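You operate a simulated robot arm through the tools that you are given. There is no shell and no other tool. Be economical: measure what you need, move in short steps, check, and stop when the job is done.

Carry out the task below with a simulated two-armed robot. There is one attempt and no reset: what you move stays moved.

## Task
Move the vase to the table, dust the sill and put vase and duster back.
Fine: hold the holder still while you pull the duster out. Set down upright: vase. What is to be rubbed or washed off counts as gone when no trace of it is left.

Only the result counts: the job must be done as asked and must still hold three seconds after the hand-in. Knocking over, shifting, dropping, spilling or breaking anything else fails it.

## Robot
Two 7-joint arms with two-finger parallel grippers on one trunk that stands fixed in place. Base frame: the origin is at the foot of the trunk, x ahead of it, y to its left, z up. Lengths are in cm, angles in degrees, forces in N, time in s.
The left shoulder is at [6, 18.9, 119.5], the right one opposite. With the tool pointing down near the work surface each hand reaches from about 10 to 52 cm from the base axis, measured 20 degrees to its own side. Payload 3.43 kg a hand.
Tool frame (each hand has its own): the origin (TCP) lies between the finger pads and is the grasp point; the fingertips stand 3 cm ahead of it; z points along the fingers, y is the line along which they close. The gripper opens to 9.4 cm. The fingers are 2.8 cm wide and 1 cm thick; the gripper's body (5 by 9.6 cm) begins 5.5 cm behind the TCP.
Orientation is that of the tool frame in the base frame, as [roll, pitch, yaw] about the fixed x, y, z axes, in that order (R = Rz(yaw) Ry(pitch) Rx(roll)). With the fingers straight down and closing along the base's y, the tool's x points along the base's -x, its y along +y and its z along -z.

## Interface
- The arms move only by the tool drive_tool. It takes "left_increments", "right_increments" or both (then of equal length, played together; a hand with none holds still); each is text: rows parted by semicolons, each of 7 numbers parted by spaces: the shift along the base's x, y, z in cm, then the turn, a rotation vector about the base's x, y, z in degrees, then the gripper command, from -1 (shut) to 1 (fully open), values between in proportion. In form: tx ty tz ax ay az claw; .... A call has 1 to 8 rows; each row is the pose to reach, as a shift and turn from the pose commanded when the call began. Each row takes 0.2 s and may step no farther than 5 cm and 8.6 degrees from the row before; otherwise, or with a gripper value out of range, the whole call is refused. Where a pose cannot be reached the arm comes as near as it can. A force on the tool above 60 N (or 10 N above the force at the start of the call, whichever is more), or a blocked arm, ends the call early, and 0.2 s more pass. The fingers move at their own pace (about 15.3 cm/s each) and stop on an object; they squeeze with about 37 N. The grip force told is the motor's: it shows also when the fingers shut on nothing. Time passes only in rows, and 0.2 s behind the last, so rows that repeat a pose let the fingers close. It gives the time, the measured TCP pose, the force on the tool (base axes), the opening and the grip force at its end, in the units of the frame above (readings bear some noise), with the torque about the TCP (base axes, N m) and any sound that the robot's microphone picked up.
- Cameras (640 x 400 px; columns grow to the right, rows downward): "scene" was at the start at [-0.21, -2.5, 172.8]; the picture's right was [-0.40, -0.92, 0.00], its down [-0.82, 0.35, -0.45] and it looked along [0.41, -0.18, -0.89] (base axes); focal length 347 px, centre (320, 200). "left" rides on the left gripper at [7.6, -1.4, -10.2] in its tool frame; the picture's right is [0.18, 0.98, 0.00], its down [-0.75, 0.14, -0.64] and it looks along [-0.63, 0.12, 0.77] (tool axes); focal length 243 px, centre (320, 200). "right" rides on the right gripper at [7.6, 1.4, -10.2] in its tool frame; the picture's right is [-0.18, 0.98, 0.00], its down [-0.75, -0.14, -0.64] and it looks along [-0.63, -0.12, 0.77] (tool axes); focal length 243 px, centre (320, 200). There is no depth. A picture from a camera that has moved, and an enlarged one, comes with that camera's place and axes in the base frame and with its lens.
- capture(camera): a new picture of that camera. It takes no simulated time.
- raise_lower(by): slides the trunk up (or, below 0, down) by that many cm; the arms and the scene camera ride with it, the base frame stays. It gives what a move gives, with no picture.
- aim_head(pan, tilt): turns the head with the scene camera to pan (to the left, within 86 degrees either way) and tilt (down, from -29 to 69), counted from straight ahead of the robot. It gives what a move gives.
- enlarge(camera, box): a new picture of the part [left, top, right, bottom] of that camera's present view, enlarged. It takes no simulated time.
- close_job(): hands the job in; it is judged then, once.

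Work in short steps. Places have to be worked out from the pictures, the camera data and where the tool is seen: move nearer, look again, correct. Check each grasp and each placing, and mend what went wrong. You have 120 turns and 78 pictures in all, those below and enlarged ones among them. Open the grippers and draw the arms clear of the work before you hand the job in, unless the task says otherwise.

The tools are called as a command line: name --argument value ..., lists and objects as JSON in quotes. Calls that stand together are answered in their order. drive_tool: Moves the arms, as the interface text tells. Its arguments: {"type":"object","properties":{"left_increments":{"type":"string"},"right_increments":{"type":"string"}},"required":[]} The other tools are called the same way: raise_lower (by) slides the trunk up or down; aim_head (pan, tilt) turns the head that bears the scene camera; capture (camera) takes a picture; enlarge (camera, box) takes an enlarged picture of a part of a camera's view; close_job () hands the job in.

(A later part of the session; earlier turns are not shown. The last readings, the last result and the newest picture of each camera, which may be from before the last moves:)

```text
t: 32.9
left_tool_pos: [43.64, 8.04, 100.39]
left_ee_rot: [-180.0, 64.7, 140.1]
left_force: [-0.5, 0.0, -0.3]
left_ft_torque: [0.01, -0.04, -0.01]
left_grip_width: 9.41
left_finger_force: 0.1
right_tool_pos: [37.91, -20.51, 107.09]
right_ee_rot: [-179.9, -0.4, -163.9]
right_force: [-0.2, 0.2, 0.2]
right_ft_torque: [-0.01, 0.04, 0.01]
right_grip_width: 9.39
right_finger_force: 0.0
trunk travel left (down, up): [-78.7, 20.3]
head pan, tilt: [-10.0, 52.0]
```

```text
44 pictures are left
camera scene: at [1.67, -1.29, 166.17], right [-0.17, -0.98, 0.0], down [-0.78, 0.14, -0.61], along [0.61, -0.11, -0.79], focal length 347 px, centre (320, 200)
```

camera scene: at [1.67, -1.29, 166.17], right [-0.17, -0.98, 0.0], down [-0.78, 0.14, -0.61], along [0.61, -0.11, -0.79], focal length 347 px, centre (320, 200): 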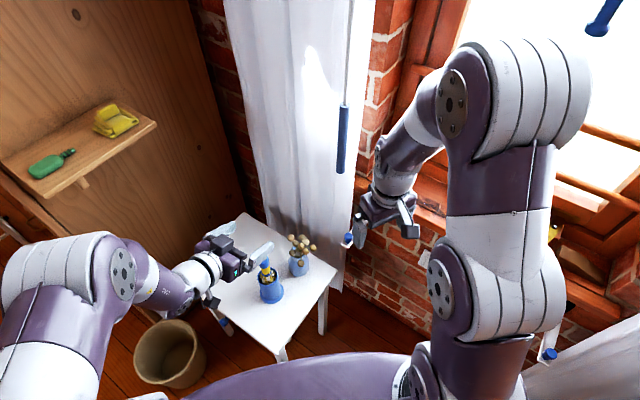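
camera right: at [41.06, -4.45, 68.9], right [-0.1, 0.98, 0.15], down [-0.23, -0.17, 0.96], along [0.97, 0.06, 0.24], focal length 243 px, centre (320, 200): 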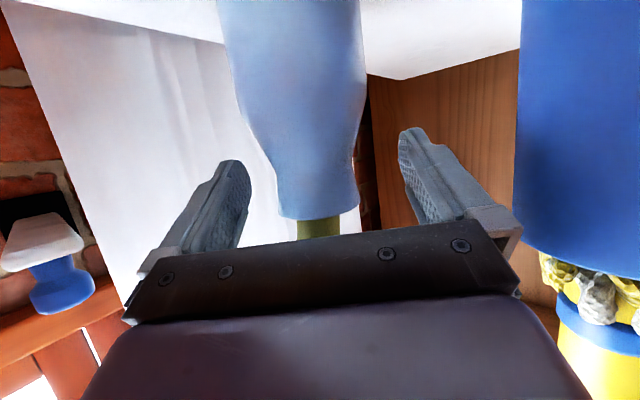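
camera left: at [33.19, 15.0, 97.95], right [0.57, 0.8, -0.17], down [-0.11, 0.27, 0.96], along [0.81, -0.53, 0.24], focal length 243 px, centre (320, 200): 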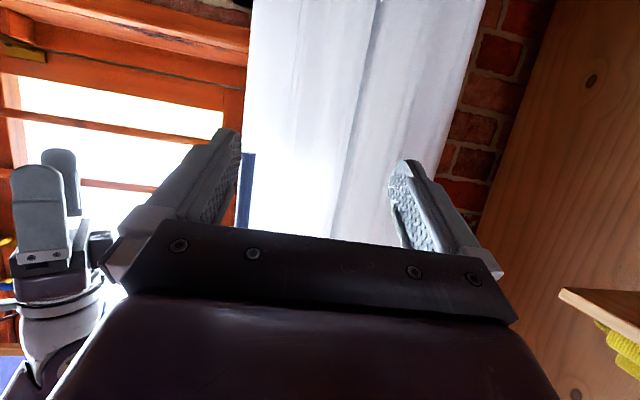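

I enlarge the scene to refine the holder's and duster's position.

enlarge --camera "scene" --box '[200, 225, 344, 315]'

capture --camera "right"

```text
4.44 times, centred on (272, 270) of scene
camera zoom: at [1.67, -1.29, 166.17], right [-0.17, -0.98, 0.0], down [-0.78, 0.14, -0.61], along [0.61, -0.11, -0.79], focal length 1541 px, centre (533, -111)
```

zoom: 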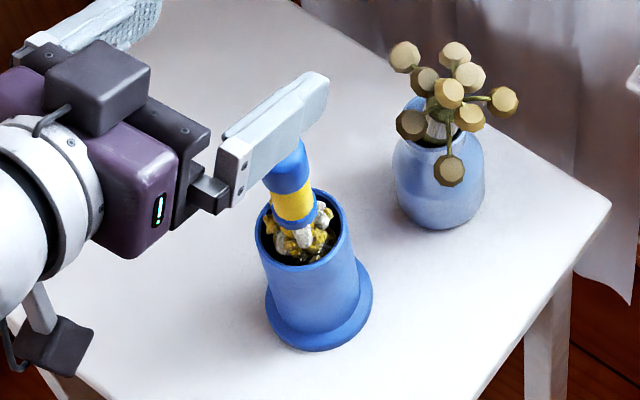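

```text
42 pictures are left
camera right: at [30.17, -21.04, 117.3], right [-0.1, 1.0, 0.0], down [0.77, 0.08, 0.64], along [0.63, 0.06, -0.77], focal length 243 px, centre (320, 200)
```

right: 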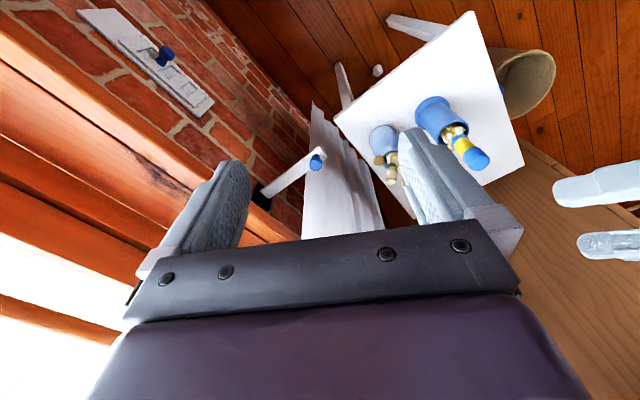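

I estimate the holder axis at ≈(46.8,5.6). I place the left hand above it at z 93 and compare in the scene picture.

drive_tool --left_increments "1 -0.8 -2.5 0 0 0 1; 2 -1.6 -5 0 0 0 1; 3.1 -2.4 -7.4 0 0 0 1; 3.1 -2.4 -7.4 0 0 0 1"

enlarge --camera "scene" --box '[200, 225, 344, 315]'

enlarge --camera "right" --box '[340, 50, 580, 200]'

```text
t: 33.9
left_tool_pos: [47.01, 5.37, 93.24]
left_ee_rot: [179.9, 64.4, 139.8]
left_force: [1.3, -0.6, 0.8]
left_ft_torque: [-0.02, 0.02, -0.01]
left_grip_width: 9.41
left_finger_force: 0.0
left hand out of reach, approached as far as the arm can: row 1, 2, 3, 4
right_tool_pos: [37.72, -20.43, 107.0]
right_ee_rot: [-179.9, -0.3, -163.9]
right_force: [1.1, -0.5, -0.3]
right_ft_torque: [-0.01, 0.0, -0.01]
right_grip_width: 9.39
right_finger_force: 0.1
trunk travel left (down, up): [-78.7, 20.3]
head pan, tilt: [-10.0, 52.0]
```

```text
4.44 times, centred on (272, 270) of scene
camera zoom: at [1.41, -1.31, 166.17], right [-0.17, -0.98, 0.0], down [-0.78, 0.14, -0.62], along [0.61, -0.11, -0.79], focal length 1541 px, centre (533, -111)
```

zoom: 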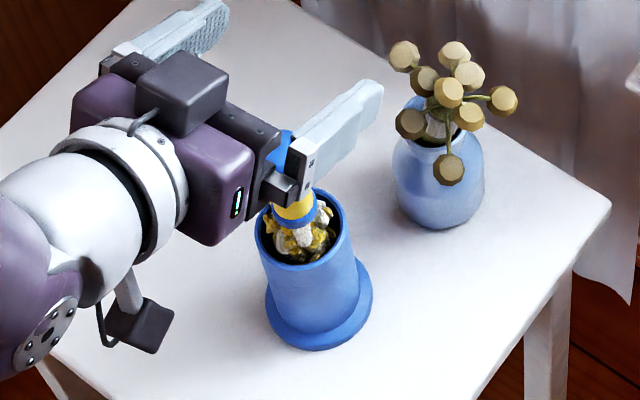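

```text
2.67 times, centred on (460, 125) of right
camera zoom: at [29.98, -21.05, 117.35], right [-0.1, 1.0, 0.0], down [0.77, 0.08, 0.64], along [0.64, 0.06, -0.77], focal length 647 px, centre (-53, 400)
```

zoom: 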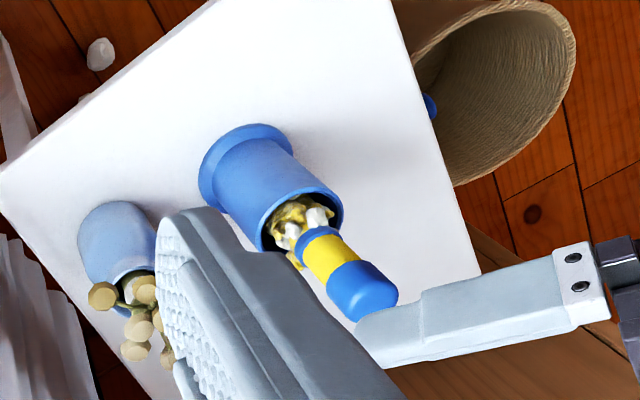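

Projection agrees within a few mm (axis ≈(47,5.9)). I descend to z≈80, straddling the handle, and check alignment.

drive_tool --left_increments "0 0.4 -4 0 0 0 1; 0 0.4 -8 0 0 0 1; 0 0.4 -12 0 0 0 1; 0 0.4 -13 0 0 0 1; 0 0.4 -13 0 0 0 1"

enlarge --camera "right" --box '[340, 50, 580, 200]'

capture --camera "left"

```text
t: 35.1
left_tool_pos: [47.2, 5.83, 80.35]
left_ee_rot: [179.9, 64.6, 139.9]
left_force: [-0.5, 0.1, 0.1]
left_ft_torque: [0.01, -0.03, 0.02]
left_grip_width: 9.42
left_finger_force: 0.1
left hand out of reach, approached as far as the arm can: row 1, 2, 3
right_tool_pos: [37.84, -20.39, 106.9]
right_ee_rot: [-179.9, -0.3, -163.9]
right_force: [-0.4, -0.2, 0.6]
right_ft_torque: [-0.01, -0.01, 0.02]
right_grip_width: 9.39
right_finger_force: 0.1
trunk travel left (down, up): [-78.7, 20.3]
head pan, tilt: [-10.0, 52.0]
```

```text
2.67 times, centred on (460, 125) of right
camera zoom: at [30.0, -21.06, 117.34], right [-0.1, 1.0, 0.0], down [0.77, 0.08, 0.64], along [0.64, 0.06, -0.77], focal length 647 px, centre (-53, 400)
```

zoom: 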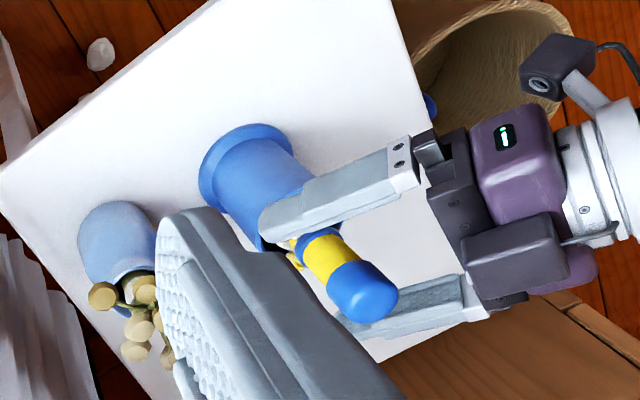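

```text
38 pictures are left
camera left: at [36.69, 12.83, 77.83], right [0.57, 0.8, -0.17], down [-0.11, 0.27, 0.96], along [0.81, -0.53, 0.24], focal length 243 px, centre (320, 200)
```

left: 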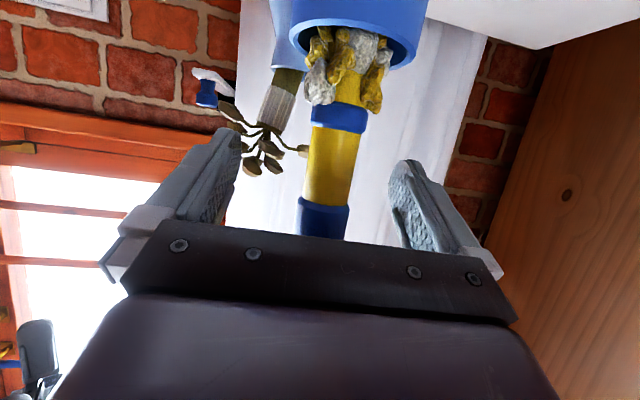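

Holder axis lies ~0.5 cm toward the left-image right. I shift by that and descend to z≈69 beside the holder body.

drive_tool --left_increments "0.2 0.4 0 0 0 0 1; 0.2 0.4 -4 0 0 0 1; 0.2 0.4 -8 0 0 0 1; 0.2 0.4 -11.3 0 0 0 1; 0.2 0.4 -11.3 0 0 0 1"

capture --camera "left"

enlarge --camera "scene" --box '[200, 225, 344, 315]'

```text
t: 36.3
left_tool_pos: [47.37, 6.27, 68.95]
left_ee_rot: [179.9, 64.8, 139.9]
left_force: [-0.3, -0.2, 0.0]
left_ft_torque: [-0.01, -0.01, -0.01]
left_grip_width: 9.42
left_finger_force: 0.0
right_tool_pos: [37.81, -20.52, 107.03]
right_ee_rot: [-180.0, -0.3, -163.9]
right_force: [0.8, -0.1, -0.5]
right_ft_torque: [0.0, 0.0, 0.04]
right_grip_width: 9.38
right_finger_force: 0.1
trunk travel left (down, up): [-78.7, 20.3]
head pan, tilt: [-10.0, 52.0]
```

```text
37 pictures are left
camera left: at [36.78, 13.17, 66.45], right [0.57, 0.8, -0.17], down [-0.11, 0.27, 0.96], along [0.81, -0.53, 0.24], focal length 243 px, centre (320, 200)
```

left: 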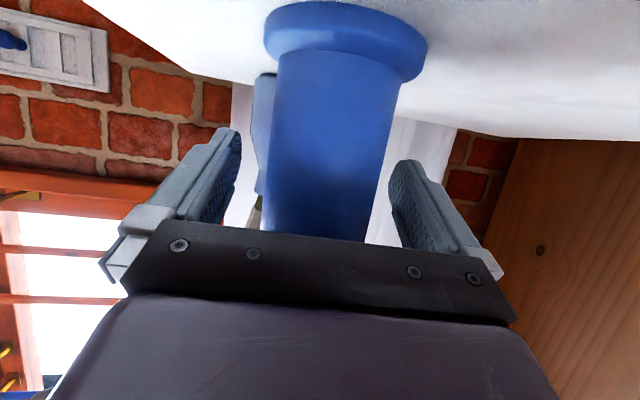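

```text
4.44 times, centred on (272, 270) of scene
camera zoom: at [1.44, -1.33, 166.17], right [-0.17, -0.98, 0.0], down [-0.78, 0.14, -0.62], along [0.61, -0.11, -0.79], focal length 1541 px, centre (533, -111)
```

zoom: 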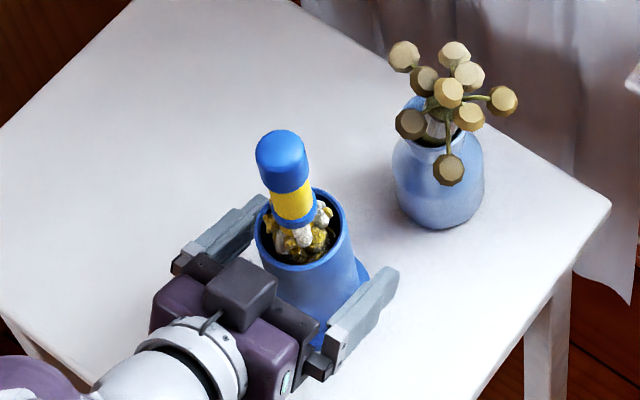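

The holder is centred to within ~0.15 cm. I correct that and close gently on it.

drive_tool --left_increments "0.1 0.12 0 0 0 0 1; 0.1 0.12 0 0 0 0 0.7; 0.1 0.12 0 0 0 0 0.5; 0.1 0.12 0 0 0 0 0.4; 0.1 0.12 0 0 0 0 0.3; 0.1 0.12 0 0 0 0 0.2; 0.1 0.12 0 0 0 0 -1; 0.1 0.12 0 0 0 0 -1"

capture --camera "left"

```text
t: 38.1
left_tool_pos: [47.29, 6.45, 68.98]
left_ee_rot: [-179.9, 64.6, 139.9]
left_force: [-0.3, 0.2, 0.9]
left_ft_torque: [0.09, -0.01, 0.0]
left_grip_width: 6.16
left_finger_force: 37.1
right_tool_pos: [37.72, -20.4, 106.99]
right_ee_rot: [-179.9, -0.3, -163.9]
right_force: [0.1, 0.4, 0.8]
right_ft_torque: [-0.01, -0.03, 0.0]
right_grip_width: 9.42
right_finger_force: 0.0
trunk travel left (down, up): [-78.7, 20.3]
head pan, tilt: [-10.0, 52.0]
```

```text
35 pictures are left
camera left: at [36.86, 13.31, 66.48], right [0.57, 0.8, -0.17], down [-0.11, 0.27, 0.96], along [0.81, -0.53, 0.24], focal length 243 px, centre (320, 200)
```

left: 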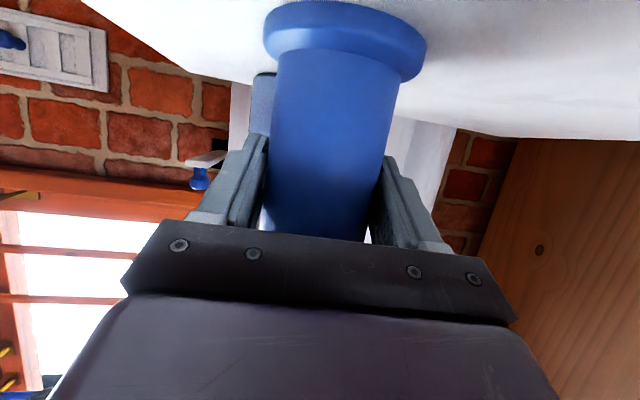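

The holder is held (6.16 cm). The handle is at about (47.3,6.1), top z≈86; I bring the right hand above it.

drive_tool --right_increments "1.5 4.5 0 0 0 0 1; 3 9 0 0 0 0 1; 4.5 13.5 -1 0 0 0 1; 6 18 -2 0 0 0 1; 7.5 22 -4 0 0 0 1; 9 25.5 -6 0 0 0 1; 9.5 26.5 -8 0 0 0 1; 9.5 26.5 -8 0 0 0 1"

capture --camera "right"

enlarge --camera "scene" --box '[200, 175, 360, 275]'

```text
t: 39.9
left_tool_pos: [47.31, 6.33, 68.94]
left_ee_rot: [-179.9, 64.6, 140.0]
left_force: [0.6, -1.0, 0.9]
left_ft_torque: [0.06, -0.03, 0.07]
left_grip_width: 6.14
left_finger_force: 36.7
right_tool_pos: [47.16, 6.24, 98.87]
right_ee_rot: [-179.9, -0.3, -163.9]
right_force: [-0.2, -0.8, 0.1]
right_ft_torque: [0.0, -0.03, -0.01]
right_grip_width: 9.4
right_finger_force: 0.0
trunk travel left (down, up): [-78.7, 20.3]
head pan, tilt: [-10.0, 52.0]
```

```text
34 pictures are left
camera right: at [39.51, 5.54, 109.26], right [-0.1, 1.0, 0.0], down [0.77, 0.08, 0.64], along [0.64, 0.06, -0.77], focal length 243 px, centre (320, 200)
```

right: 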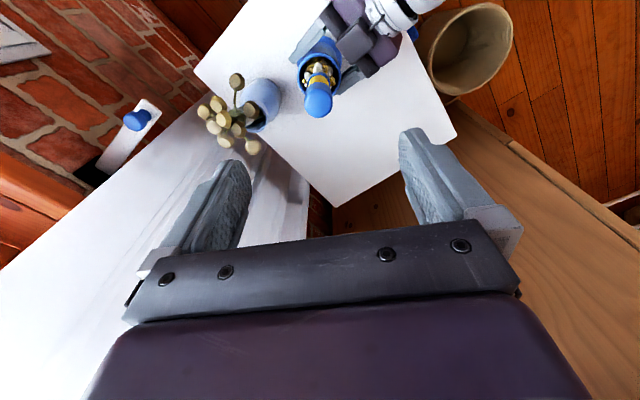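

```text
4.00 times, centred on (280, 225) of scene
camera zoom: at [1.44, -1.31, 166.17], right [-0.17, -0.98, 0.0], down [-0.78, 0.14, -0.62], along [0.61, -0.11, -0.79], focal length 1387 px, centre (480, 100)
```

zoom: 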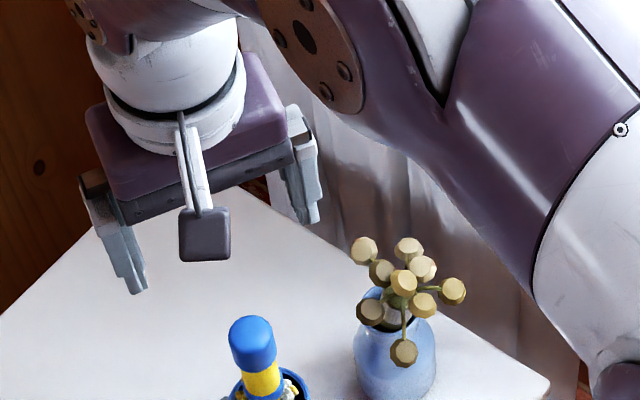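

Camera estimates of the handle's x range 46–47.3. I descend to z 93 (tips still above the handle) and look again.

drive_tool --right_increments "-0.3 -0.1 -3 0 0 0 1; -0.5 -0.2 -5.5 0 0 0 1; -0.5 -0.2 -5.5 0 0 0 1"

capture --camera "right"

enlarge --camera "scene" --box '[200, 195, 360, 295]'

```text
t: 40.7
left_tool_pos: [47.32, 6.32, 69.0]
left_ee_rot: [180.0, 64.7, 140.0]
left_force: [0.3, 0.9, 0.9]
left_ft_torque: [0.07, -0.01, 0.01]
left_grip_width: 6.17
left_finger_force: 37.2
right_tool_pos: [46.76, 6.01, 93.46]
right_ee_rot: [-179.9, -0.2, -164.0]
right_force: [0.1, -0.4, -0.2]
right_ft_torque: [-0.02, 0.01, 0.02]
right_grip_width: 9.4
right_finger_force: 0.0
trunk travel left (down, up): [-78.7, 20.3]
head pan, tilt: [-10.0, 52.0]
```

```text
32 pictures are left
camera right: at [39.05, 5.29, 103.77], right [-0.1, 1.0, 0.0], down [0.77, 0.08, 0.64], along [0.64, 0.06, -0.77], focal length 243 px, centre (320, 200)
```

right: 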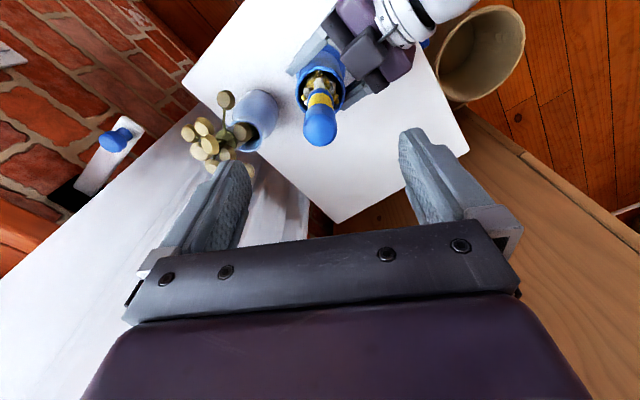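

```text
4.00 times, centred on (280, 245) of scene
camera zoom: at [1.42, -1.31, 166.17], right [-0.17, -0.98, 0.0], down [-0.78, 0.14, -0.62], along [0.61, -0.11, -0.79], focal length 1387 px, centre (480, 20)
```

zoom: 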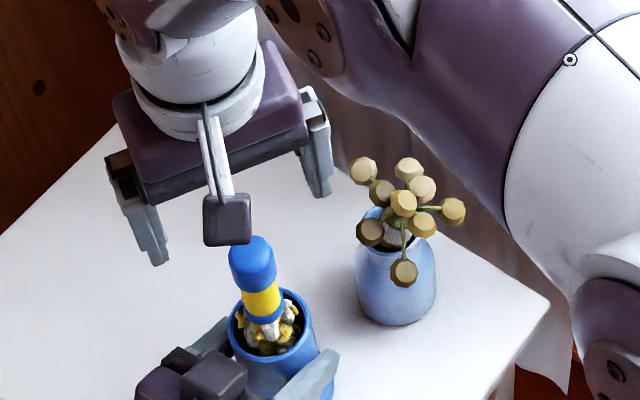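

Recomputing with the handle's top face gives (47.2,6.0,~86). I shift +0.4 in x and descend to TCP z≈82.5 with open fingers.

drive_tool --right_increments "0.4 0 -3 0 0 0 1; 0.4 0 -6 0 0 0 1; 0.4 0 -9 0 0 0 1; 0.4 0 -10.8 0 0 0 1; 0.4 0 -10.8 0 0 0 1"

capture --camera "right"

capture --camera "left"

```text
t: 41.9
left_tool_pos: [47.37, 6.37, 68.96]
left_ee_rot: [180.0, 64.7, 140.0]
left_force: [-0.2, 0.8, 0.4]
left_ft_torque: [0.1, -0.07, 0.0]
left_grip_width: 6.18
left_finger_force: 37.1
right_tool_pos: [47.16, 6.0, 82.58]
right_ee_rot: [-179.9, -0.3, -163.9]
right_force: [-0.5, 0.3, 0.3]
right_ft_torque: [0.0, -0.07, -0.02]
right_grip_width: 9.39
right_finger_force: 0.1
trunk travel left (down, up): [-78.7, 20.3]
head pan, tilt: [-10.0, 52.0]
```

```text
30 pictures are left
camera right: at [39.39, 5.26, 92.93], right [-0.1, 1.0, 0.0], down [0.77, 0.08, 0.64], along [0.64, 0.06, -0.77], focal length 243 px, centre (320, 200)
```

right: 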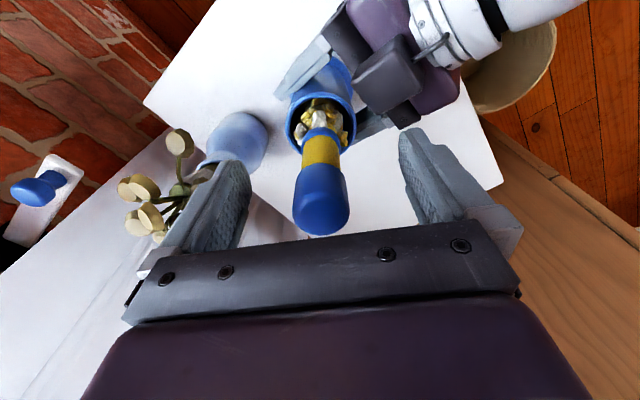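

```text
29 pictures are left
camera left: at [36.87, 13.31, 66.48], right [0.57, 0.8, -0.17], down [-0.11, 0.27, 0.96], along [0.81, -0.53, 0.24], focal length 243 px, centre (320, 200)
```

left: 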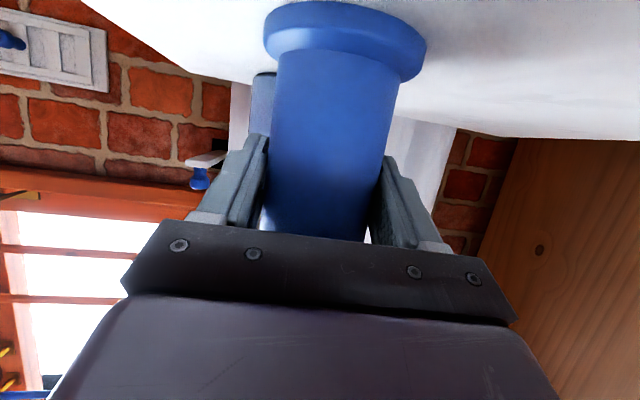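

The handle is between the fingers and centred. I close the right hand on it.

drive_tool --right_increments "0 0 0 0 0 0 0.3; 0 0 0 0 0 0 -0.2; 0 0 0 0 0 0 -0.4; 0 0 0 0 0 0 -1; 0 0 0 0 0 0 -1"

```text
t: 43.1
left_tool_pos: [47.19, 6.34, 68.97]
left_ee_rot: [-179.9, 64.7, 140.0]
left_force: [0.3, 1.5, 1.2]
left_ft_torque: [0.14, -0.06, 0.06]
left_grip_width: 6.16
left_finger_force: 37.2
right_tool_pos: [47.05, 5.91, 82.55]
right_ee_rot: [-179.9, -0.4, -164.0]
right_force: [0.4, -0.7, 0.6]
right_ft_torque: [-0.06, -0.06, 0.03]
right_grip_width: 2.7
right_finger_force: 37.2
trunk travel left (down, up): [-78.7, 20.3]
head pan, tilt: [-10.0, 52.0]
heard: snap
```

Handle gripped (2.7 cm). I pull it straight up while the left hand holds the holder still.

drive_tool --right_increments "0 0 1 0 0 0 -1; 0 0 2.5 0 0 0 -1; 0 0 4.5 0 0 0 -1; 0 0 7 0 0 0 -1; 0 0 10 0 0 0 -1; 0 0 13 0 0 0 -1; 0 0 16 0 0 0 -1; 0 0 19 0 0 0 -1"

capture --camera "scene"

capture --camera "left"

```text
t: 44.9
left_tool_pos: [47.33, 6.41, 68.98]
left_ee_rot: [-180.0, 64.7, 139.9]
left_force: [-0.9, 1.3, 1.6]
left_ft_torque: [0.01, -0.03, -0.01]
left_grip_width: 6.13
left_finger_force: 37.1
right_tool_pos: [47.05, 5.91, 101.65]
right_ee_rot: [-179.8, -0.3, -164.0]
right_force: [-0.1, 0.0, -1.1]
right_ft_torque: [0.02, -0.01, 0.0]
right_grip_width: 2.64
right_finger_force: 37.5
trunk travel left (down, up): [-78.7, 20.3]
head pan, tilt: [-10.0, 52.0]
```

```text
28 pictures are left
camera scene: at [1.39, -1.33, 166.17], right [-0.17, -0.98, 0.0], down [-0.78, 0.14, -0.62], along [0.61, -0.11, -0.79], focal length 347 px, centre (320, 200)
```

scene: 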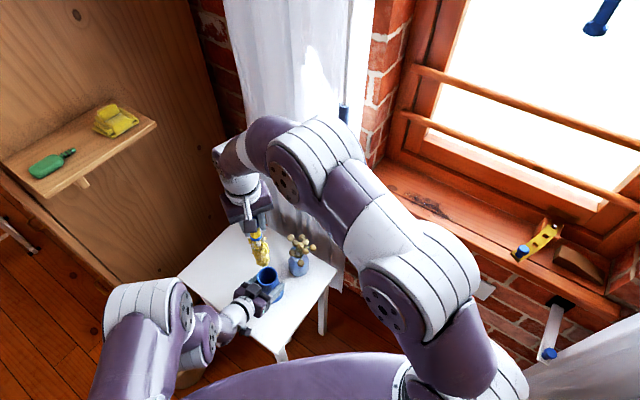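

```text
27 pictures are left
camera left: at [36.83, 13.3, 66.48], right [0.57, 0.8, -0.17], down [-0.11, 0.27, 0.96], along [0.81, -0.53, 0.24], focal length 243 px, centre (320, 200)
```

left: 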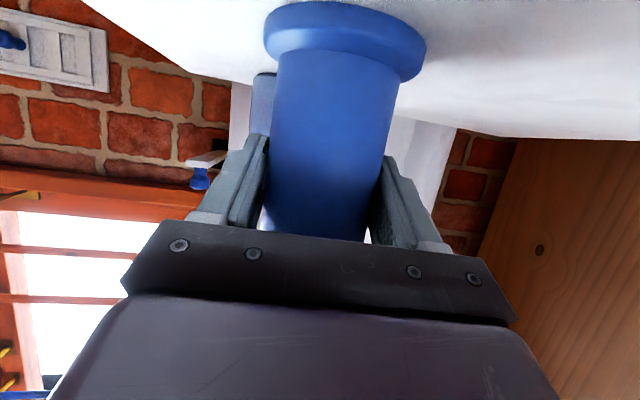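

The duster is out and the holder stayed put. The left hand keeps holding; I enlarge to see the duster's length.

enlarge --camera "scene" --box '[190, 190, 350, 290]'

```text
4.00 times, centred on (270, 240) of scene
camera zoom: at [1.39, -1.33, 166.17], right [-0.17, -0.98, 0.0], down [-0.78, 0.14, -0.62], along [0.61, -0.11, -0.79], focal length 1387 px, centre (520, 40)
```

zoom: 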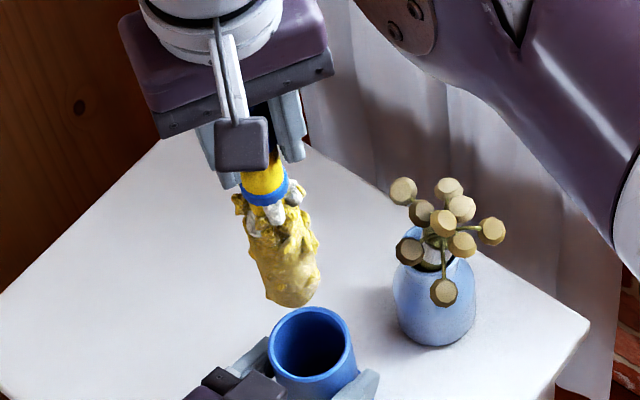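

Duster tip is ≈19.5 cm below the TCP, head ≈4.4 cm thick. Now I enlarge the sill to map the dust.

enlarge --camera "scene" --box '[370, 155, 498, 235]'

```text
5.00 times, centred on (434, 195) of scene
camera zoom: at [1.39, -1.33, 166.17], right [-0.17, -0.98, 0.0], down [-0.78, 0.14, -0.62], along [0.61, -0.11, -0.79], focal length 1734 px, centre (-250, 225)
```

zoom: 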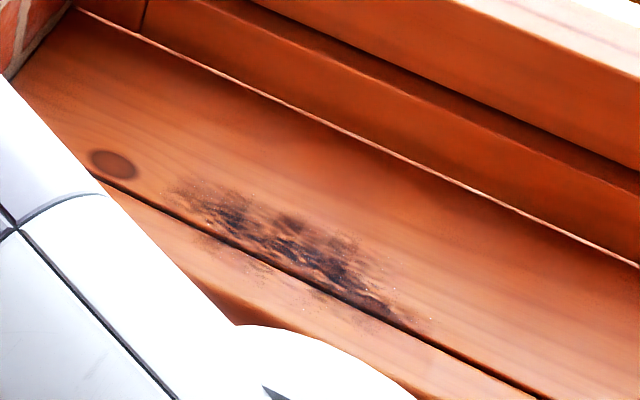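

Dust lies at n≈69–75.5 from the base along the window normal, spanning ~19 cm along the sill. I carry the duster away from the vase, up and to the right, yawing −60° to face the window.

drive_tool --right_increments "-1 -1.5 3 0 0 -7.5 -1; -2.5 -4.5 5 0 0 -15 -1; -4 -8 5.5 0 0 -22.5 -1; -5.5 -12 5.5 0 0 -30 -1; -6 -16 5.5 0 0 -37.5 -1; -6 -20 5.5 0 0 -45 -1; -5 -24 5.5 0 0 -52.5 -1; -4 -27.5 5.5 0 0 -60 -1"

drive_tool --right_increments "0 0 0 -5 -5.2 0 -1; 0 0 0 -10 -10.4 0 -1; 0 0 0 -15 -15.6 0 -1; 0 0 0 -20 -20.8 0 -1; 0.5 0 0 -25 -26 0 -1; 1 0 0 -30 -31.2 0 -1; 1 0 0 -34.7 -36 0 -1"

capture --camera "scene"

```text
t: 46.7
left_tool_pos: [47.36, 6.35, 69.05]
left_ee_rot: [179.8, 64.7, 139.9]
left_force: [0.7, -0.1, -0.4]
left_ft_torque: [-0.03, -0.07, -0.02]
left_grip_width: 6.1
left_finger_force: 36.9
right_tool_pos: [43.11, -21.75, 107.05]
right_ee_rot: [-179.9, -0.4, 136.0]
right_force: [0.0, -0.2, -0.1]
right_ft_torque: [0.02, 0.04, 0.0]
right_grip_width: 2.65
right_finger_force: 37.0
trunk travel left (down, up): [-78.7, 20.3]
head pan, tilt: [-10.0, 52.0]
```

```text
t: 48.3
left_tool_pos: [47.37, 6.34, 68.95]
left_ee_rot: [-180.0, 64.7, 140.0]
left_force: [-1.1, 0.1, 0.8]
left_ft_torque: [0.09, -0.01, 0.03]
left_grip_width: 6.11
left_finger_force: 37.3
right_tool_pos: [44.23, -21.56, 107.17]
right_ee_rot: [-180.0, 49.9, 136.0]
right_force: [0.8, 0.3, -0.7]
right_ft_torque: [0.06, 0.07, -0.01]
right_grip_width: 2.63
right_finger_force: 36.7
trunk travel left (down, up): [-78.7, 20.3]
head pan, tilt: [-10.0, 52.0]
```

```text
24 pictures are left
camera scene: at [1.43, -1.29, 166.17], right [-0.17, -0.98, 0.0], down [-0.78, 0.14, -0.62], along [0.61, -0.11, -0.79], focal length 347 px, centre (320, 200)
```

scene: 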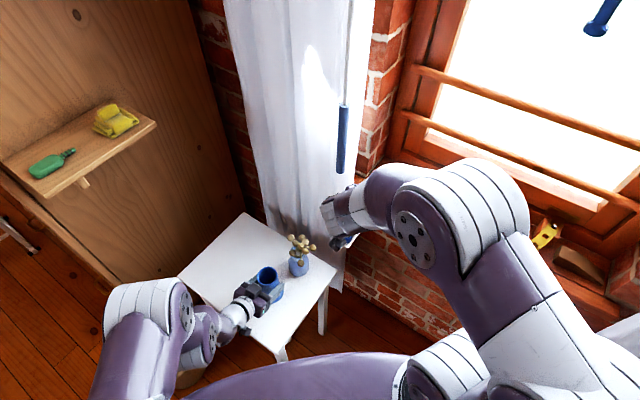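

Duster is now pointing forward-down at 40°. I bring its tip just above the left end of the dust and look with the right camera.

drive_tool --right_increments "2.5 -1.4 -1 0 0 0 -1; 5 -2.8 -3 0 0 0 -1; 7.2 -4.2 -6 0 0 0 -1; 7.2 -4.2 -7 0 0 0 -1"

capture --camera "right"

capture --camera "scene"

```text
t: 49.3
left_tool_pos: [47.33, 6.33, 68.97]
left_ee_rot: [180.0, 64.7, 140.0]
left_force: [0.7, 0.0, -0.1]
left_ft_torque: [0.04, -0.06, -0.01]
left_grip_width: 6.11
left_finger_force: 36.6
right_tool_pos: [51.14, -25.69, 100.38]
right_ee_rot: [-179.8, 49.8, 136.1]
right_force: [-0.1, -0.5, -0.4]
right_ft_torque: [0.06, 0.04, 0.01]
right_grip_width: 2.63
right_finger_force: 36.9
trunk travel left (down, up): [-78.7, 20.3]
head pan, tilt: [-10.0, 52.0]
```

```text
23 pictures are left
camera right: at [43.1, -15.8, 101.16], right [0.77, 0.62, 0.14], down [-0.1, -0.1, 0.99], along [0.63, -0.78, -0.01], focal length 243 px, centre (320, 200)
```

right: 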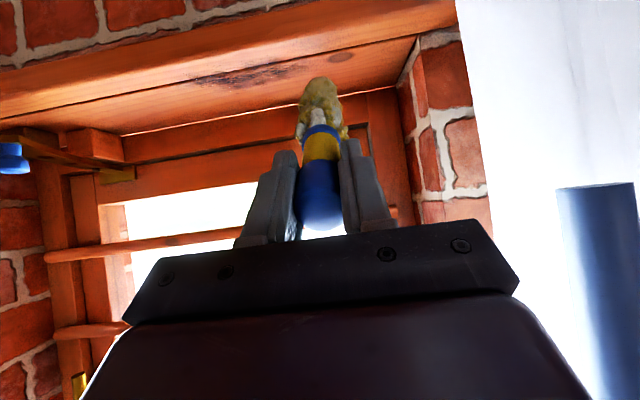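

```text
22 pictures are left
camera scene: at [1.43, -1.3, 166.17], right [-0.17, -0.98, 0.0], down [-0.78, 0.14, -0.62], along [0.61, -0.11, -0.79], focal length 347 px, centre (320, 200)
```

scene: 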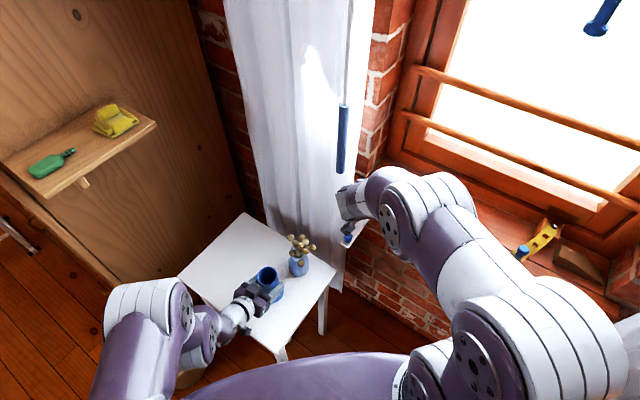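

The right camera confirms the dust at n≈71.5, t≈-0.5…16. I lower the tip onto the sill at its left-front end and read the force.

drive_tool --right_increments "0.6 -0.5 -1 0 0 0 -1; 0.6 -0.5 -2 0 0 0 -1; 0.6 -0.5 -2.7 0 0 0 -1; 0.6 -0.5 -2.7 0 0 0 -1"

```text
t: 50.3
left_tool_pos: [47.27, 6.46, 68.91]
left_ee_rot: [180.0, 64.8, 139.9]
left_force: [-0.1, -0.2, 0.6]
left_ft_torque: [0.01, -0.01, 0.0]
left_grip_width: 6.11
left_finger_force: 36.7
right_tool_pos: [51.84, -26.16, 97.72]
right_ee_rot: [-180.0, 49.9, 136.1]
right_force: [-2.0, 3.6, 10.2]
right_ft_torque: [-0.62, -0.72, 0.14]
right_grip_width: 2.58
right_finger_force: 37.3
trunk travel left (down, up): [-78.7, 20.3]
head pan, tilt: [-10.0, 52.0]
```

Good contact, about 10 N. First stroke along the sill to the right, then step 1.5 cm inward.

drive_tool --right_increments "-2.9 -3.04 0 0 0 0 -1; -5.8 -6.08 0 0 0 0 -1; -8.7 -9.12 0 0 0 0 -1; -11.6 -12.16 0 0 0 0 -1; -14.5 -15.2 0 0 0 0 -1; -13.4 -16.24 0 0 0 0 -1"

drive_tool --right_increments "2.9 3.04 0 0 0 0 -1; 5.8 6.08 0 0 0 0 -1; 8.7 9.12 0 0 0 0 -1; 11.6 12.16 0 0 0 0 -1; 14.5 15.2 0 0 0 0 -1; 15.6 14.16 0 0 0 0 -1"

capture --camera "right"

```text
t: 51.7
left_tool_pos: [47.35, 6.31, 68.93]
left_ee_rot: [-179.9, 64.7, 139.9]
left_force: [0.9, 0.1, 0.6]
left_ft_torque: [0.03, -0.04, 0.0]
left_grip_width: 6.11
left_finger_force: 37.0
right_tool_pos: [38.49, -42.6, 97.66]
right_ee_rot: [-179.7, 49.8, 135.9]
right_force: [0.8, 0.3, 1.0]
right_ft_torque: [-0.1, -0.16, 0.07]
right_grip_width: 2.58
right_finger_force: 37.1
trunk travel left (down, up): [-78.7, 20.3]
head pan, tilt: [-10.0, 52.0]
```

```text
t: 53.1
left_tool_pos: [47.33, 6.32, 68.95]
left_ee_rot: [179.9, 64.7, 140.0]
left_force: [-0.4, -0.6, -0.2]
left_ft_torque: [0.05, -0.02, 0.0]
left_grip_width: 6.08
left_finger_force: 37.1
right_tool_pos: [54.17, -28.29, 97.57]
right_ee_rot: [180.0, 49.9, 136.1]
right_force: [1.3, 0.5, 1.1]
right_ft_torque: [-0.09, -0.26, 0.17]
right_grip_width: 2.6
right_finger_force: 37.3
trunk travel left (down, up): [-78.7, 20.3]
head pan, tilt: [-10.0, 52.0]
```

```text
21 pictures are left
camera right: at [45.95, -18.44, 98.38], right [0.77, 0.62, 0.14], down [-0.1, -0.1, 0.99], along [0.63, -0.77, -0.01], focal length 243 px, centre (320, 200)
```

right: 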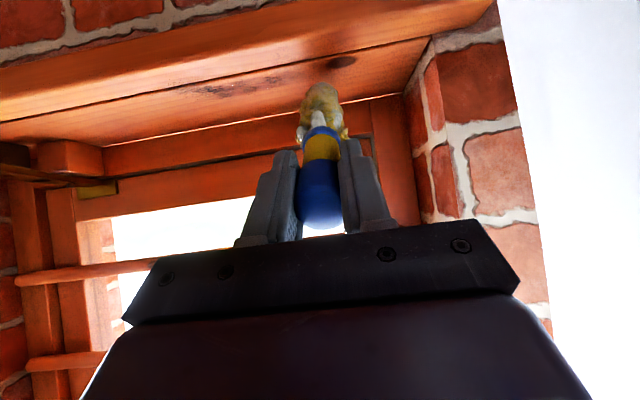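

Dust looks thinner but some remains, and the pressure has dropped to ~1 N. I press 0.8 cm lower and do two more strokes further inward.

drive_tool --right_increments "0 0 -0.9 0 0 0 -1; -2.9 -3.04 -0.9 0 0 0 -1; -5.8 -6.08 -0.9 0 0 0 -1; -8.7 -9.12 -0.9 0 0 0 -1; -11.6 -12.16 -0.9 0 0 0 -1; -14.5 -15.2 -0.9 0 0 0 -1; -13.4 -16.24 -0.9 0 0 0 -1"

drive_tool --right_increments "2.9 3.04 0 0 0 0 -1; 5.8 6.08 0 0 0 0 -1; 8.7 9.12 0 0 0 0 -1; 11.6 12.16 0 0 0 0 -1; 14.5 15.2 0 0 0 0 -1; 15.6 14.16 0 0 0 0 -1"

enlarge --camera "right" --box '[120, 30, 440, 230]'

```text
t: 54.7
left_tool_pos: [47.28, 6.39, 69.01]
left_ee_rot: [-180.0, 64.7, 140.1]
left_force: [0.2, -0.1, 0.1]
left_ft_torque: [0.0, -0.05, 0.0]
left_grip_width: 6.1
left_finger_force: 37.0
right_tool_pos: [40.57, -44.58, 96.38]
right_ee_rot: [-180.0, 49.7, 136.0]
right_force: [-1.6, 0.9, 4.8]
right_ft_torque: [-0.36, -0.34, -0.02]
right_grip_width: 2.57
right_finger_force: 36.9
trunk travel left (down, up): [-78.7, 20.3]
head pan, tilt: [-10.0, 52.0]
```

```text
t: 56.1
left_tool_pos: [47.37, 6.38, 68.97]
left_ee_rot: [179.9, 64.7, 140.0]
left_force: [0.8, 0.5, 1.3]
left_ft_torque: [0.03, -0.14, 0.01]
left_grip_width: 6.1
left_finger_force: 37.2
right_tool_pos: [56.37, -30.58, 96.75]
right_ee_rot: [-179.8, 49.6, 136.1]
right_force: [0.3, 0.0, -0.1]
right_ft_torque: [0.06, 0.06, 0.02]
right_grip_width: 2.56
right_finger_force: 37.3
trunk travel left (down, up): [-78.7, 20.3]
head pan, tilt: [-10.0, 52.0]
```

```text
2.00 times, centred on (280, 130) of right
camera zoom: at [48.05, -20.54, 97.58], right [0.77, 0.62, 0.14], down [-0.1, -0.1, 0.99], along [0.63, -0.77, -0.01], focal length 485 px, centre (400, 340)
```

zoom: 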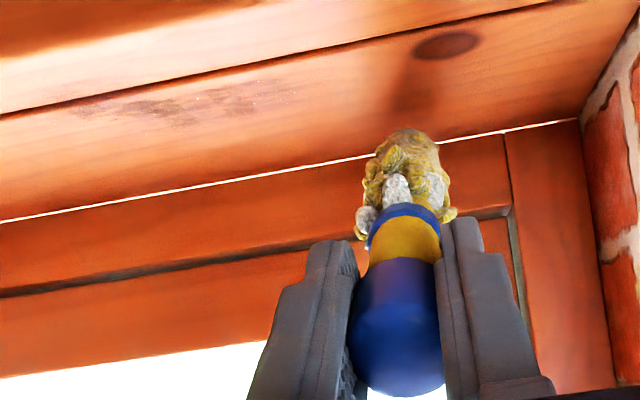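

Only a faint trace remains at n≈72–73, t≈1–12. I go over it again with more pressure, stepping back outward.

drive_tool --right_increments "-1 1 -0.9 0 0 0 -1; -4.1 -2.25 -0.9 0 0 0 -1; -7.2 -5.5 -0.9 0 0 0 -1; -10.3 -8.75 -0.9 0 0 0 -1; -13.4 -12 -0.9 0 0 0 -1; -14.4 -11 -0.9 0 0 0 -1"

drive_tool --right_increments "3.1 3.25 0 0 0 0 -1; 6.2 6.5 0 0 0 0 -1; 9.3 9.75 0 0 0 0 -1; 12.4 13 0 0 0 0 -1; 11.4 14 0 0 0 0 -1"

drive_tool --right_increments "-3.1 -3.25 0 0 0 0 -1; -6.2 -6.5 0 0 0 0 -1; -9.3 -9.75 0 0 0 0 -1; -12.4 -13 0 0 0 0 -1; -12.4 -13 3 0 0 0 -1; -9.3 -9.75 5 0 0 0 -1; -6.2 -6.5 6 0 0 0 -1; -3.1 -3.25 6 0 0 0 -1"

enlarge --camera "right" --box '[120, 20, 440, 220]'

```text
t: 57.5
left_tool_pos: [47.34, 6.41, 68.97]
left_ee_rot: [-180.0, 64.8, 140.1]
left_force: [-1.1, -0.4, 0.7]
left_ft_torque: [0.09, 0.01, 0.01]
left_grip_width: 6.07
left_finger_force: 36.8
right_tool_pos: [41.78, -41.47, 95.68]
right_ee_rot: [180.0, 49.7, 136.0]
right_force: [1.0, -1.6, 2.2]
right_ft_torque: [-0.34, -0.29, -0.06]
right_grip_width: 2.59
right_finger_force: 36.9
trunk travel left (down, up): [-78.7, 20.3]
head pan, tilt: [-10.0, 52.0]
```

```text
t: 58.7
left_tool_pos: [47.22, 6.39, 68.99]
left_ee_rot: [179.9, 64.6, 140.0]
left_force: [0.7, 0.3, 2.2]
left_ft_torque: [0.08, -0.06, 0.06]
left_grip_width: 6.07
left_finger_force: 37.4
right_tool_pos: [53.21, -27.41, 95.83]
right_ee_rot: [-179.9, 49.8, 135.9]
right_force: [0.3, -0.2, -0.5]
right_ft_torque: [0.05, 0.03, -0.01]
right_grip_width: 2.54
right_finger_force: 36.9
trunk travel left (down, up): [-78.7, 20.3]
head pan, tilt: [-10.0, 52.0]
```

```text
t: 60.5
left_tool_pos: [47.49, 6.38, 68.9]
left_ee_rot: [180.0, 64.8, 140.1]
left_force: [0.8, -0.5, 0.1]
left_ft_torque: [0.04, -0.07, -0.05]
left_grip_width: 6.07
left_finger_force: 37.0
right_tool_pos: [50.23, -30.71, 101.67]
right_ee_rot: [-179.7, 49.7, 136.2]
right_force: [0.0, -0.2, -0.5]
right_ft_torque: [0.07, 0.04, 0.01]
right_grip_width: 2.61
right_finger_force: 37.6
trunk travel left (down, up): [-78.7, 20.3]
head pan, tilt: [-10.0, 52.0]
```

```text
2.00 times, centred on (280, 120) of right
camera zoom: at [41.95, -20.68, 102.56], right [0.77, 0.62, 0.14], down [-0.1, -0.1, 0.99], along [0.63, -0.77, -0.01], focal length 485 px, centre (400, 360)
```

zoom: 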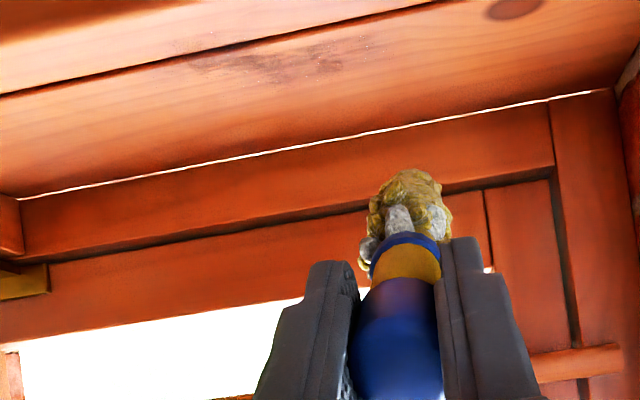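

A faint trace is left at n≈70.5–73.5, t≈1–9, and the duster has pitched up ~7° in the grip. I tip the hand down 7° to compensate and stroke there with firm pressure.

drive_tool --right_increments "-0.7 0.7 -2.5 4.9 5 0 -1; -0.7 0.7 -5 4.9 5 0 -1; -3.5 -2.2 -5 4.9 5 0 -1; -6.2 -5.1 -5 4.9 5 0 -1; -9 -8 -5 4.9 5 0 -1; -11.8 -10.9 -5 4.9 5 0 -1; -10.7 -11.9 -5 4.9 5 0 -1"

drive_tool --right_increments "2.77 2.89 0 0 0 0 -1; 5.5 5.8 0 0 0 0 -1; 8.3 8.7 0 0 0 0 -1; 11.1 11.6 0 0 0 0 -1; 12.2 10.6 0 0 0 0 -1"

drive_tool --right_increments "-2.77 -2.89 0 0 0 0 -1; -5.5 -5.8 0 0 0 0 -1; -8.3 -8.7 0 0 0 0 -1; -11.1 -11.6 0 0 0 0 -1; -11.1 -11.6 3 0 0 0 -1; -8.3 -8.7 5 0 0 0 -1; -5.5 -5.8 6 0 0 0 -1; -2.77 -2.89 6 0 0 0 -1"

enlarge --camera "right" --box '[120, 20, 440, 220]'

```text
t: 62.1
left_tool_pos: [47.39, 6.48, 68.91]
left_ee_rot: [179.9, 64.9, 140.1]
left_force: [-0.1, 0.0, -0.2]
left_ft_torque: [0.02, -0.05, -0.03]
left_grip_width: 6.02
left_finger_force: 36.9
right_tool_pos: [39.41, -42.53, 96.81]
right_ee_rot: [-179.8, 42.8, 135.9]
right_force: [-1.1, 2.0, 6.4]
right_ft_torque: [-0.45, -0.5, 0.03]
right_grip_width: 2.55
right_finger_force: 37.8
trunk travel left (down, up): [-78.7, 20.3]
head pan, tilt: [-10.0, 52.0]
```

```text
t: 63.3
left_tool_pos: [47.41, 6.35, 68.99]
left_ee_rot: [179.9, 64.7, 139.9]
left_force: [0.4, -0.6, 0.3]
left_ft_torque: [0.0, -0.07, -0.01]
left_grip_width: 6.06
left_finger_force: 37.5
right_tool_pos: [51.71, -32.02, 96.68]
right_ee_rot: [-179.9, 42.7, 136.0]
right_force: [0.0, 0.0, 0.7]
right_ft_torque: [-0.04, -0.18, 0.11]
right_grip_width: 2.56
right_finger_force: 37.5
trunk travel left (down, up): [-78.7, 20.3]
head pan, tilt: [-10.0, 52.0]
```

```text
t: 65.1
left_tool_pos: [47.33, 6.31, 69.03]
left_ee_rot: [179.9, 64.7, 140.0]
left_force: [0.5, 0.0, 0.3]
left_ft_torque: [0.07, -0.15, -0.01]
left_grip_width: 6.05
left_finger_force: 37.3
right_tool_pos: [49.0, -34.84, 102.74]
right_ee_rot: [-179.9, 42.7, 136.0]
right_force: [-0.4, 0.1, -0.6]
right_ft_torque: [0.06, 0.06, -0.04]
right_grip_width: 2.58
right_finger_force: 36.5
trunk travel left (down, up): [-78.7, 20.3]
head pan, tilt: [-10.0, 52.0]
```

```text
2.00 times, centred on (280, 120) of right
camera zoom: at [40.89, -25.09, 105.11], right [0.78, 0.61, 0.12], down [-0.01, -0.18, 0.98], along [0.63, -0.77, -0.13], focal length 485 px, centre (400, 360)
```

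zoom: 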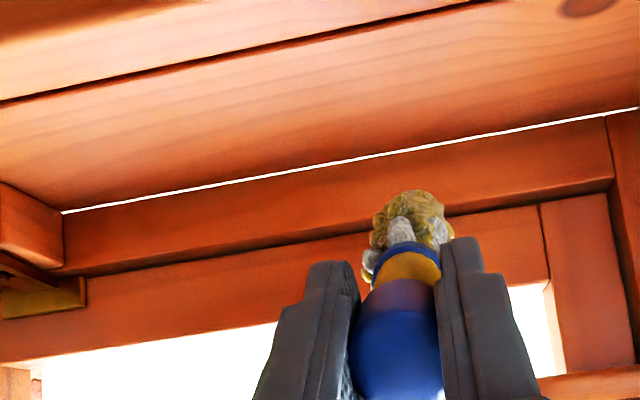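

The trace looks gone. I retract from the window, then turn the hand down (past vertical by ~13° since the duster has pitched in the grip) and check sill and duster.

drive_tool --right_increments "-2.5 2.4 2 0 0 0 -1; -5 4.8 4 0 0 0 -1; -7.5 7.2 5 0 0 0 -1; -8.7 8.3 5 0 0 0 -1"

drive_tool --right_increments "0 1 0 5.56 5.75 0 -1; 0 2 0 11.1 11.5 0 -1; 0 3 0 16.7 17.3 0 -1; 0 4 0 22.2 23 0 -1; 0 4 0 27.8 28.8 0 -1; 0 4 0 33.4 34.5 0 -1; 0 4 0 38.9 40.3 0 -1"

capture --camera "scene"

capture --camera "right"

```text
t: 66.1
left_tool_pos: [47.19, 6.36, 69.04]
left_ee_rot: [-180.0, 64.7, 140.0]
left_force: [-1.2, 0.6, 1.3]
left_ft_torque: [0.11, -0.03, 0.07]
left_grip_width: 6.04
left_finger_force: 37.0
right_tool_pos: [40.14, -26.56, 107.61]
right_ee_rot: [-179.9, 42.8, 136.2]
right_force: [0.1, 0.2, -1.0]
right_ft_torque: [0.05, 0.03, 0.04]
right_grip_width: 2.56
right_finger_force: 37.2
trunk travel left (down, up): [-78.7, 20.3]
head pan, tilt: [-10.0, 52.0]
```

```text
t: 67.7
left_tool_pos: [47.31, 6.36, 69.04]
left_ee_rot: [180.0, 64.7, 139.8]
left_force: [0.9, 0.2, 0.5]
left_ft_torque: [0.03, -0.08, -0.03]
left_grip_width: 6.0
left_finger_force: 37.2
right_tool_pos: [40.22, -22.77, 107.62]
right_ee_rot: [180.0, -13.5, 136.1]
right_force: [0.1, -0.2, -0.6]
right_ft_torque: [0.01, -0.03, 0.0]
right_grip_width: 2.55
right_finger_force: 36.9
trunk travel left (down, up): [-78.7, 20.3]
head pan, tilt: [-10.0, 52.0]
```

```text
17 pictures are left
camera scene: at [1.48, -1.39, 166.17], right [-0.17, -0.98, 0.0], down [-0.78, 0.14, -0.62], along [0.61, -0.11, -0.79], focal length 347 px, centre (320, 200)
```

scene: 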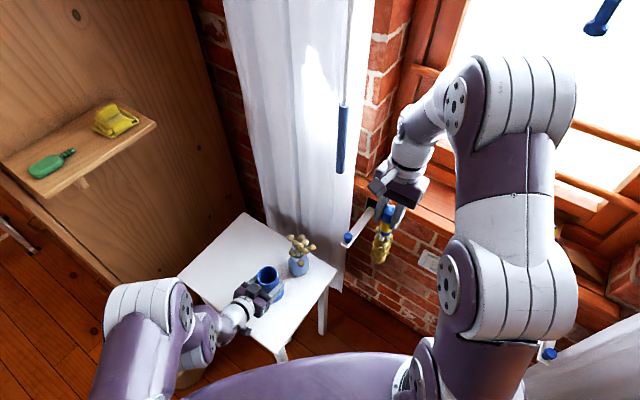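

```text
16 pictures are left
camera right: at [37.58, -18.08, 119.47], right [0.81, 0.58, -0.04], down [0.54, -0.71, 0.45], along [0.23, -0.39, -0.89], focal length 243 px, centre (320, 200)
```

right: 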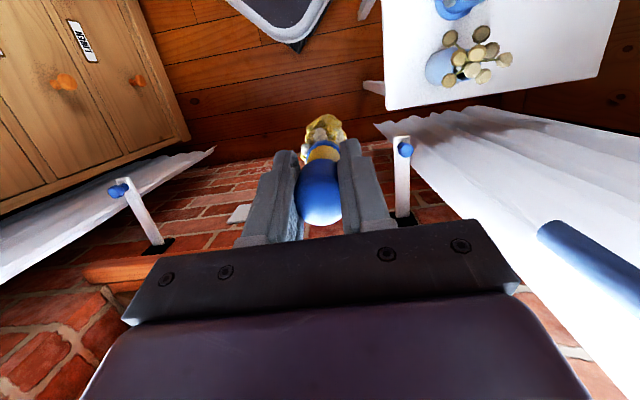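

The duster hangs vertically now. I bring it over the holder, yawing back +60°, with its tip at z≈87 above everything.

drive_tool --right_increments "0 3.5 0 0 0 7.5 -1; 0.5 7.5 0 0 0 15 -1; 1.5 11.5 0 0 0 22.5 -1; 2.5 15.5 0 0 0 30 -1; 3.5 19.5 0 0 0 37.5 -1; 4.5 23 0 0 0 45 -1; 6 26 0 0 0 52.5 -1; 7 28.9 0 0 0 60 -1"

capture --camera "scene"

enlarge --camera "scene" --box '[190, 190, 350, 290]'

```text
t: 69.5
left_tool_pos: [47.44, 6.27, 68.93]
left_ee_rot: [179.9, 64.8, 140.0]
left_force: [-0.4, 0.8, 1.4]
left_ft_torque: [0.13, -0.06, 0.04]
left_grip_width: 6.04
left_finger_force: 37.3
right_tool_pos: [42.25, 3.64, 103.0]
right_ee_rot: [179.7, -12.0, -163.8]
right_force: [-1.2, -0.2, -1.5]
right_ft_torque: [0.02, 0.0, -0.03]
right_grip_width: 2.58
right_finger_force: 37.0
right hand out of reach, approached as far as the arm can: row 5, 6, 7, 8
trunk travel left (down, up): [-78.7, 20.3]
head pan, tilt: [-10.0, 52.0]
```

```text
15 pictures are left
camera scene: at [1.42, -1.23, 166.17], right [-0.17, -0.98, 0.0], down [-0.78, 0.14, -0.62], along [0.61, -0.11, -0.79], focal length 347 px, centre (320, 200)
```

scene: 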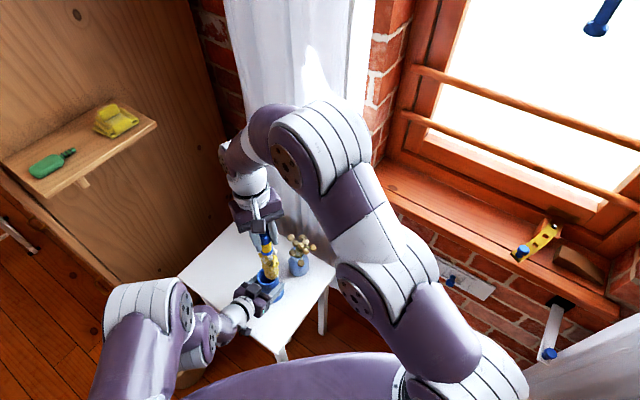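

```text
4.00 times, centred on (270, 240) of scene
camera zoom: at [1.42, -1.23, 166.17], right [-0.17, -0.98, 0.0], down [-0.78, 0.14, -0.62], along [0.61, -0.11, -0.79], focal length 1387 px, centre (520, 40)
```

zoom: 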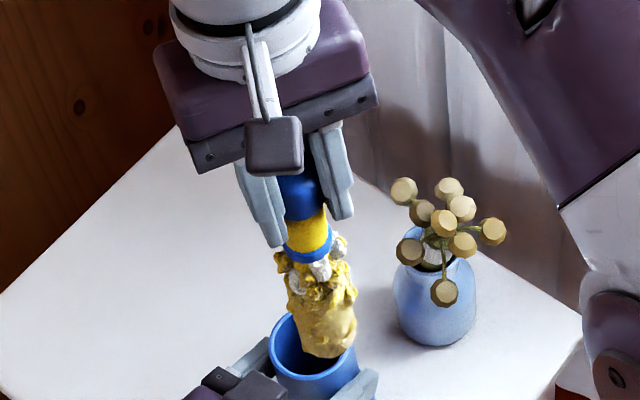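

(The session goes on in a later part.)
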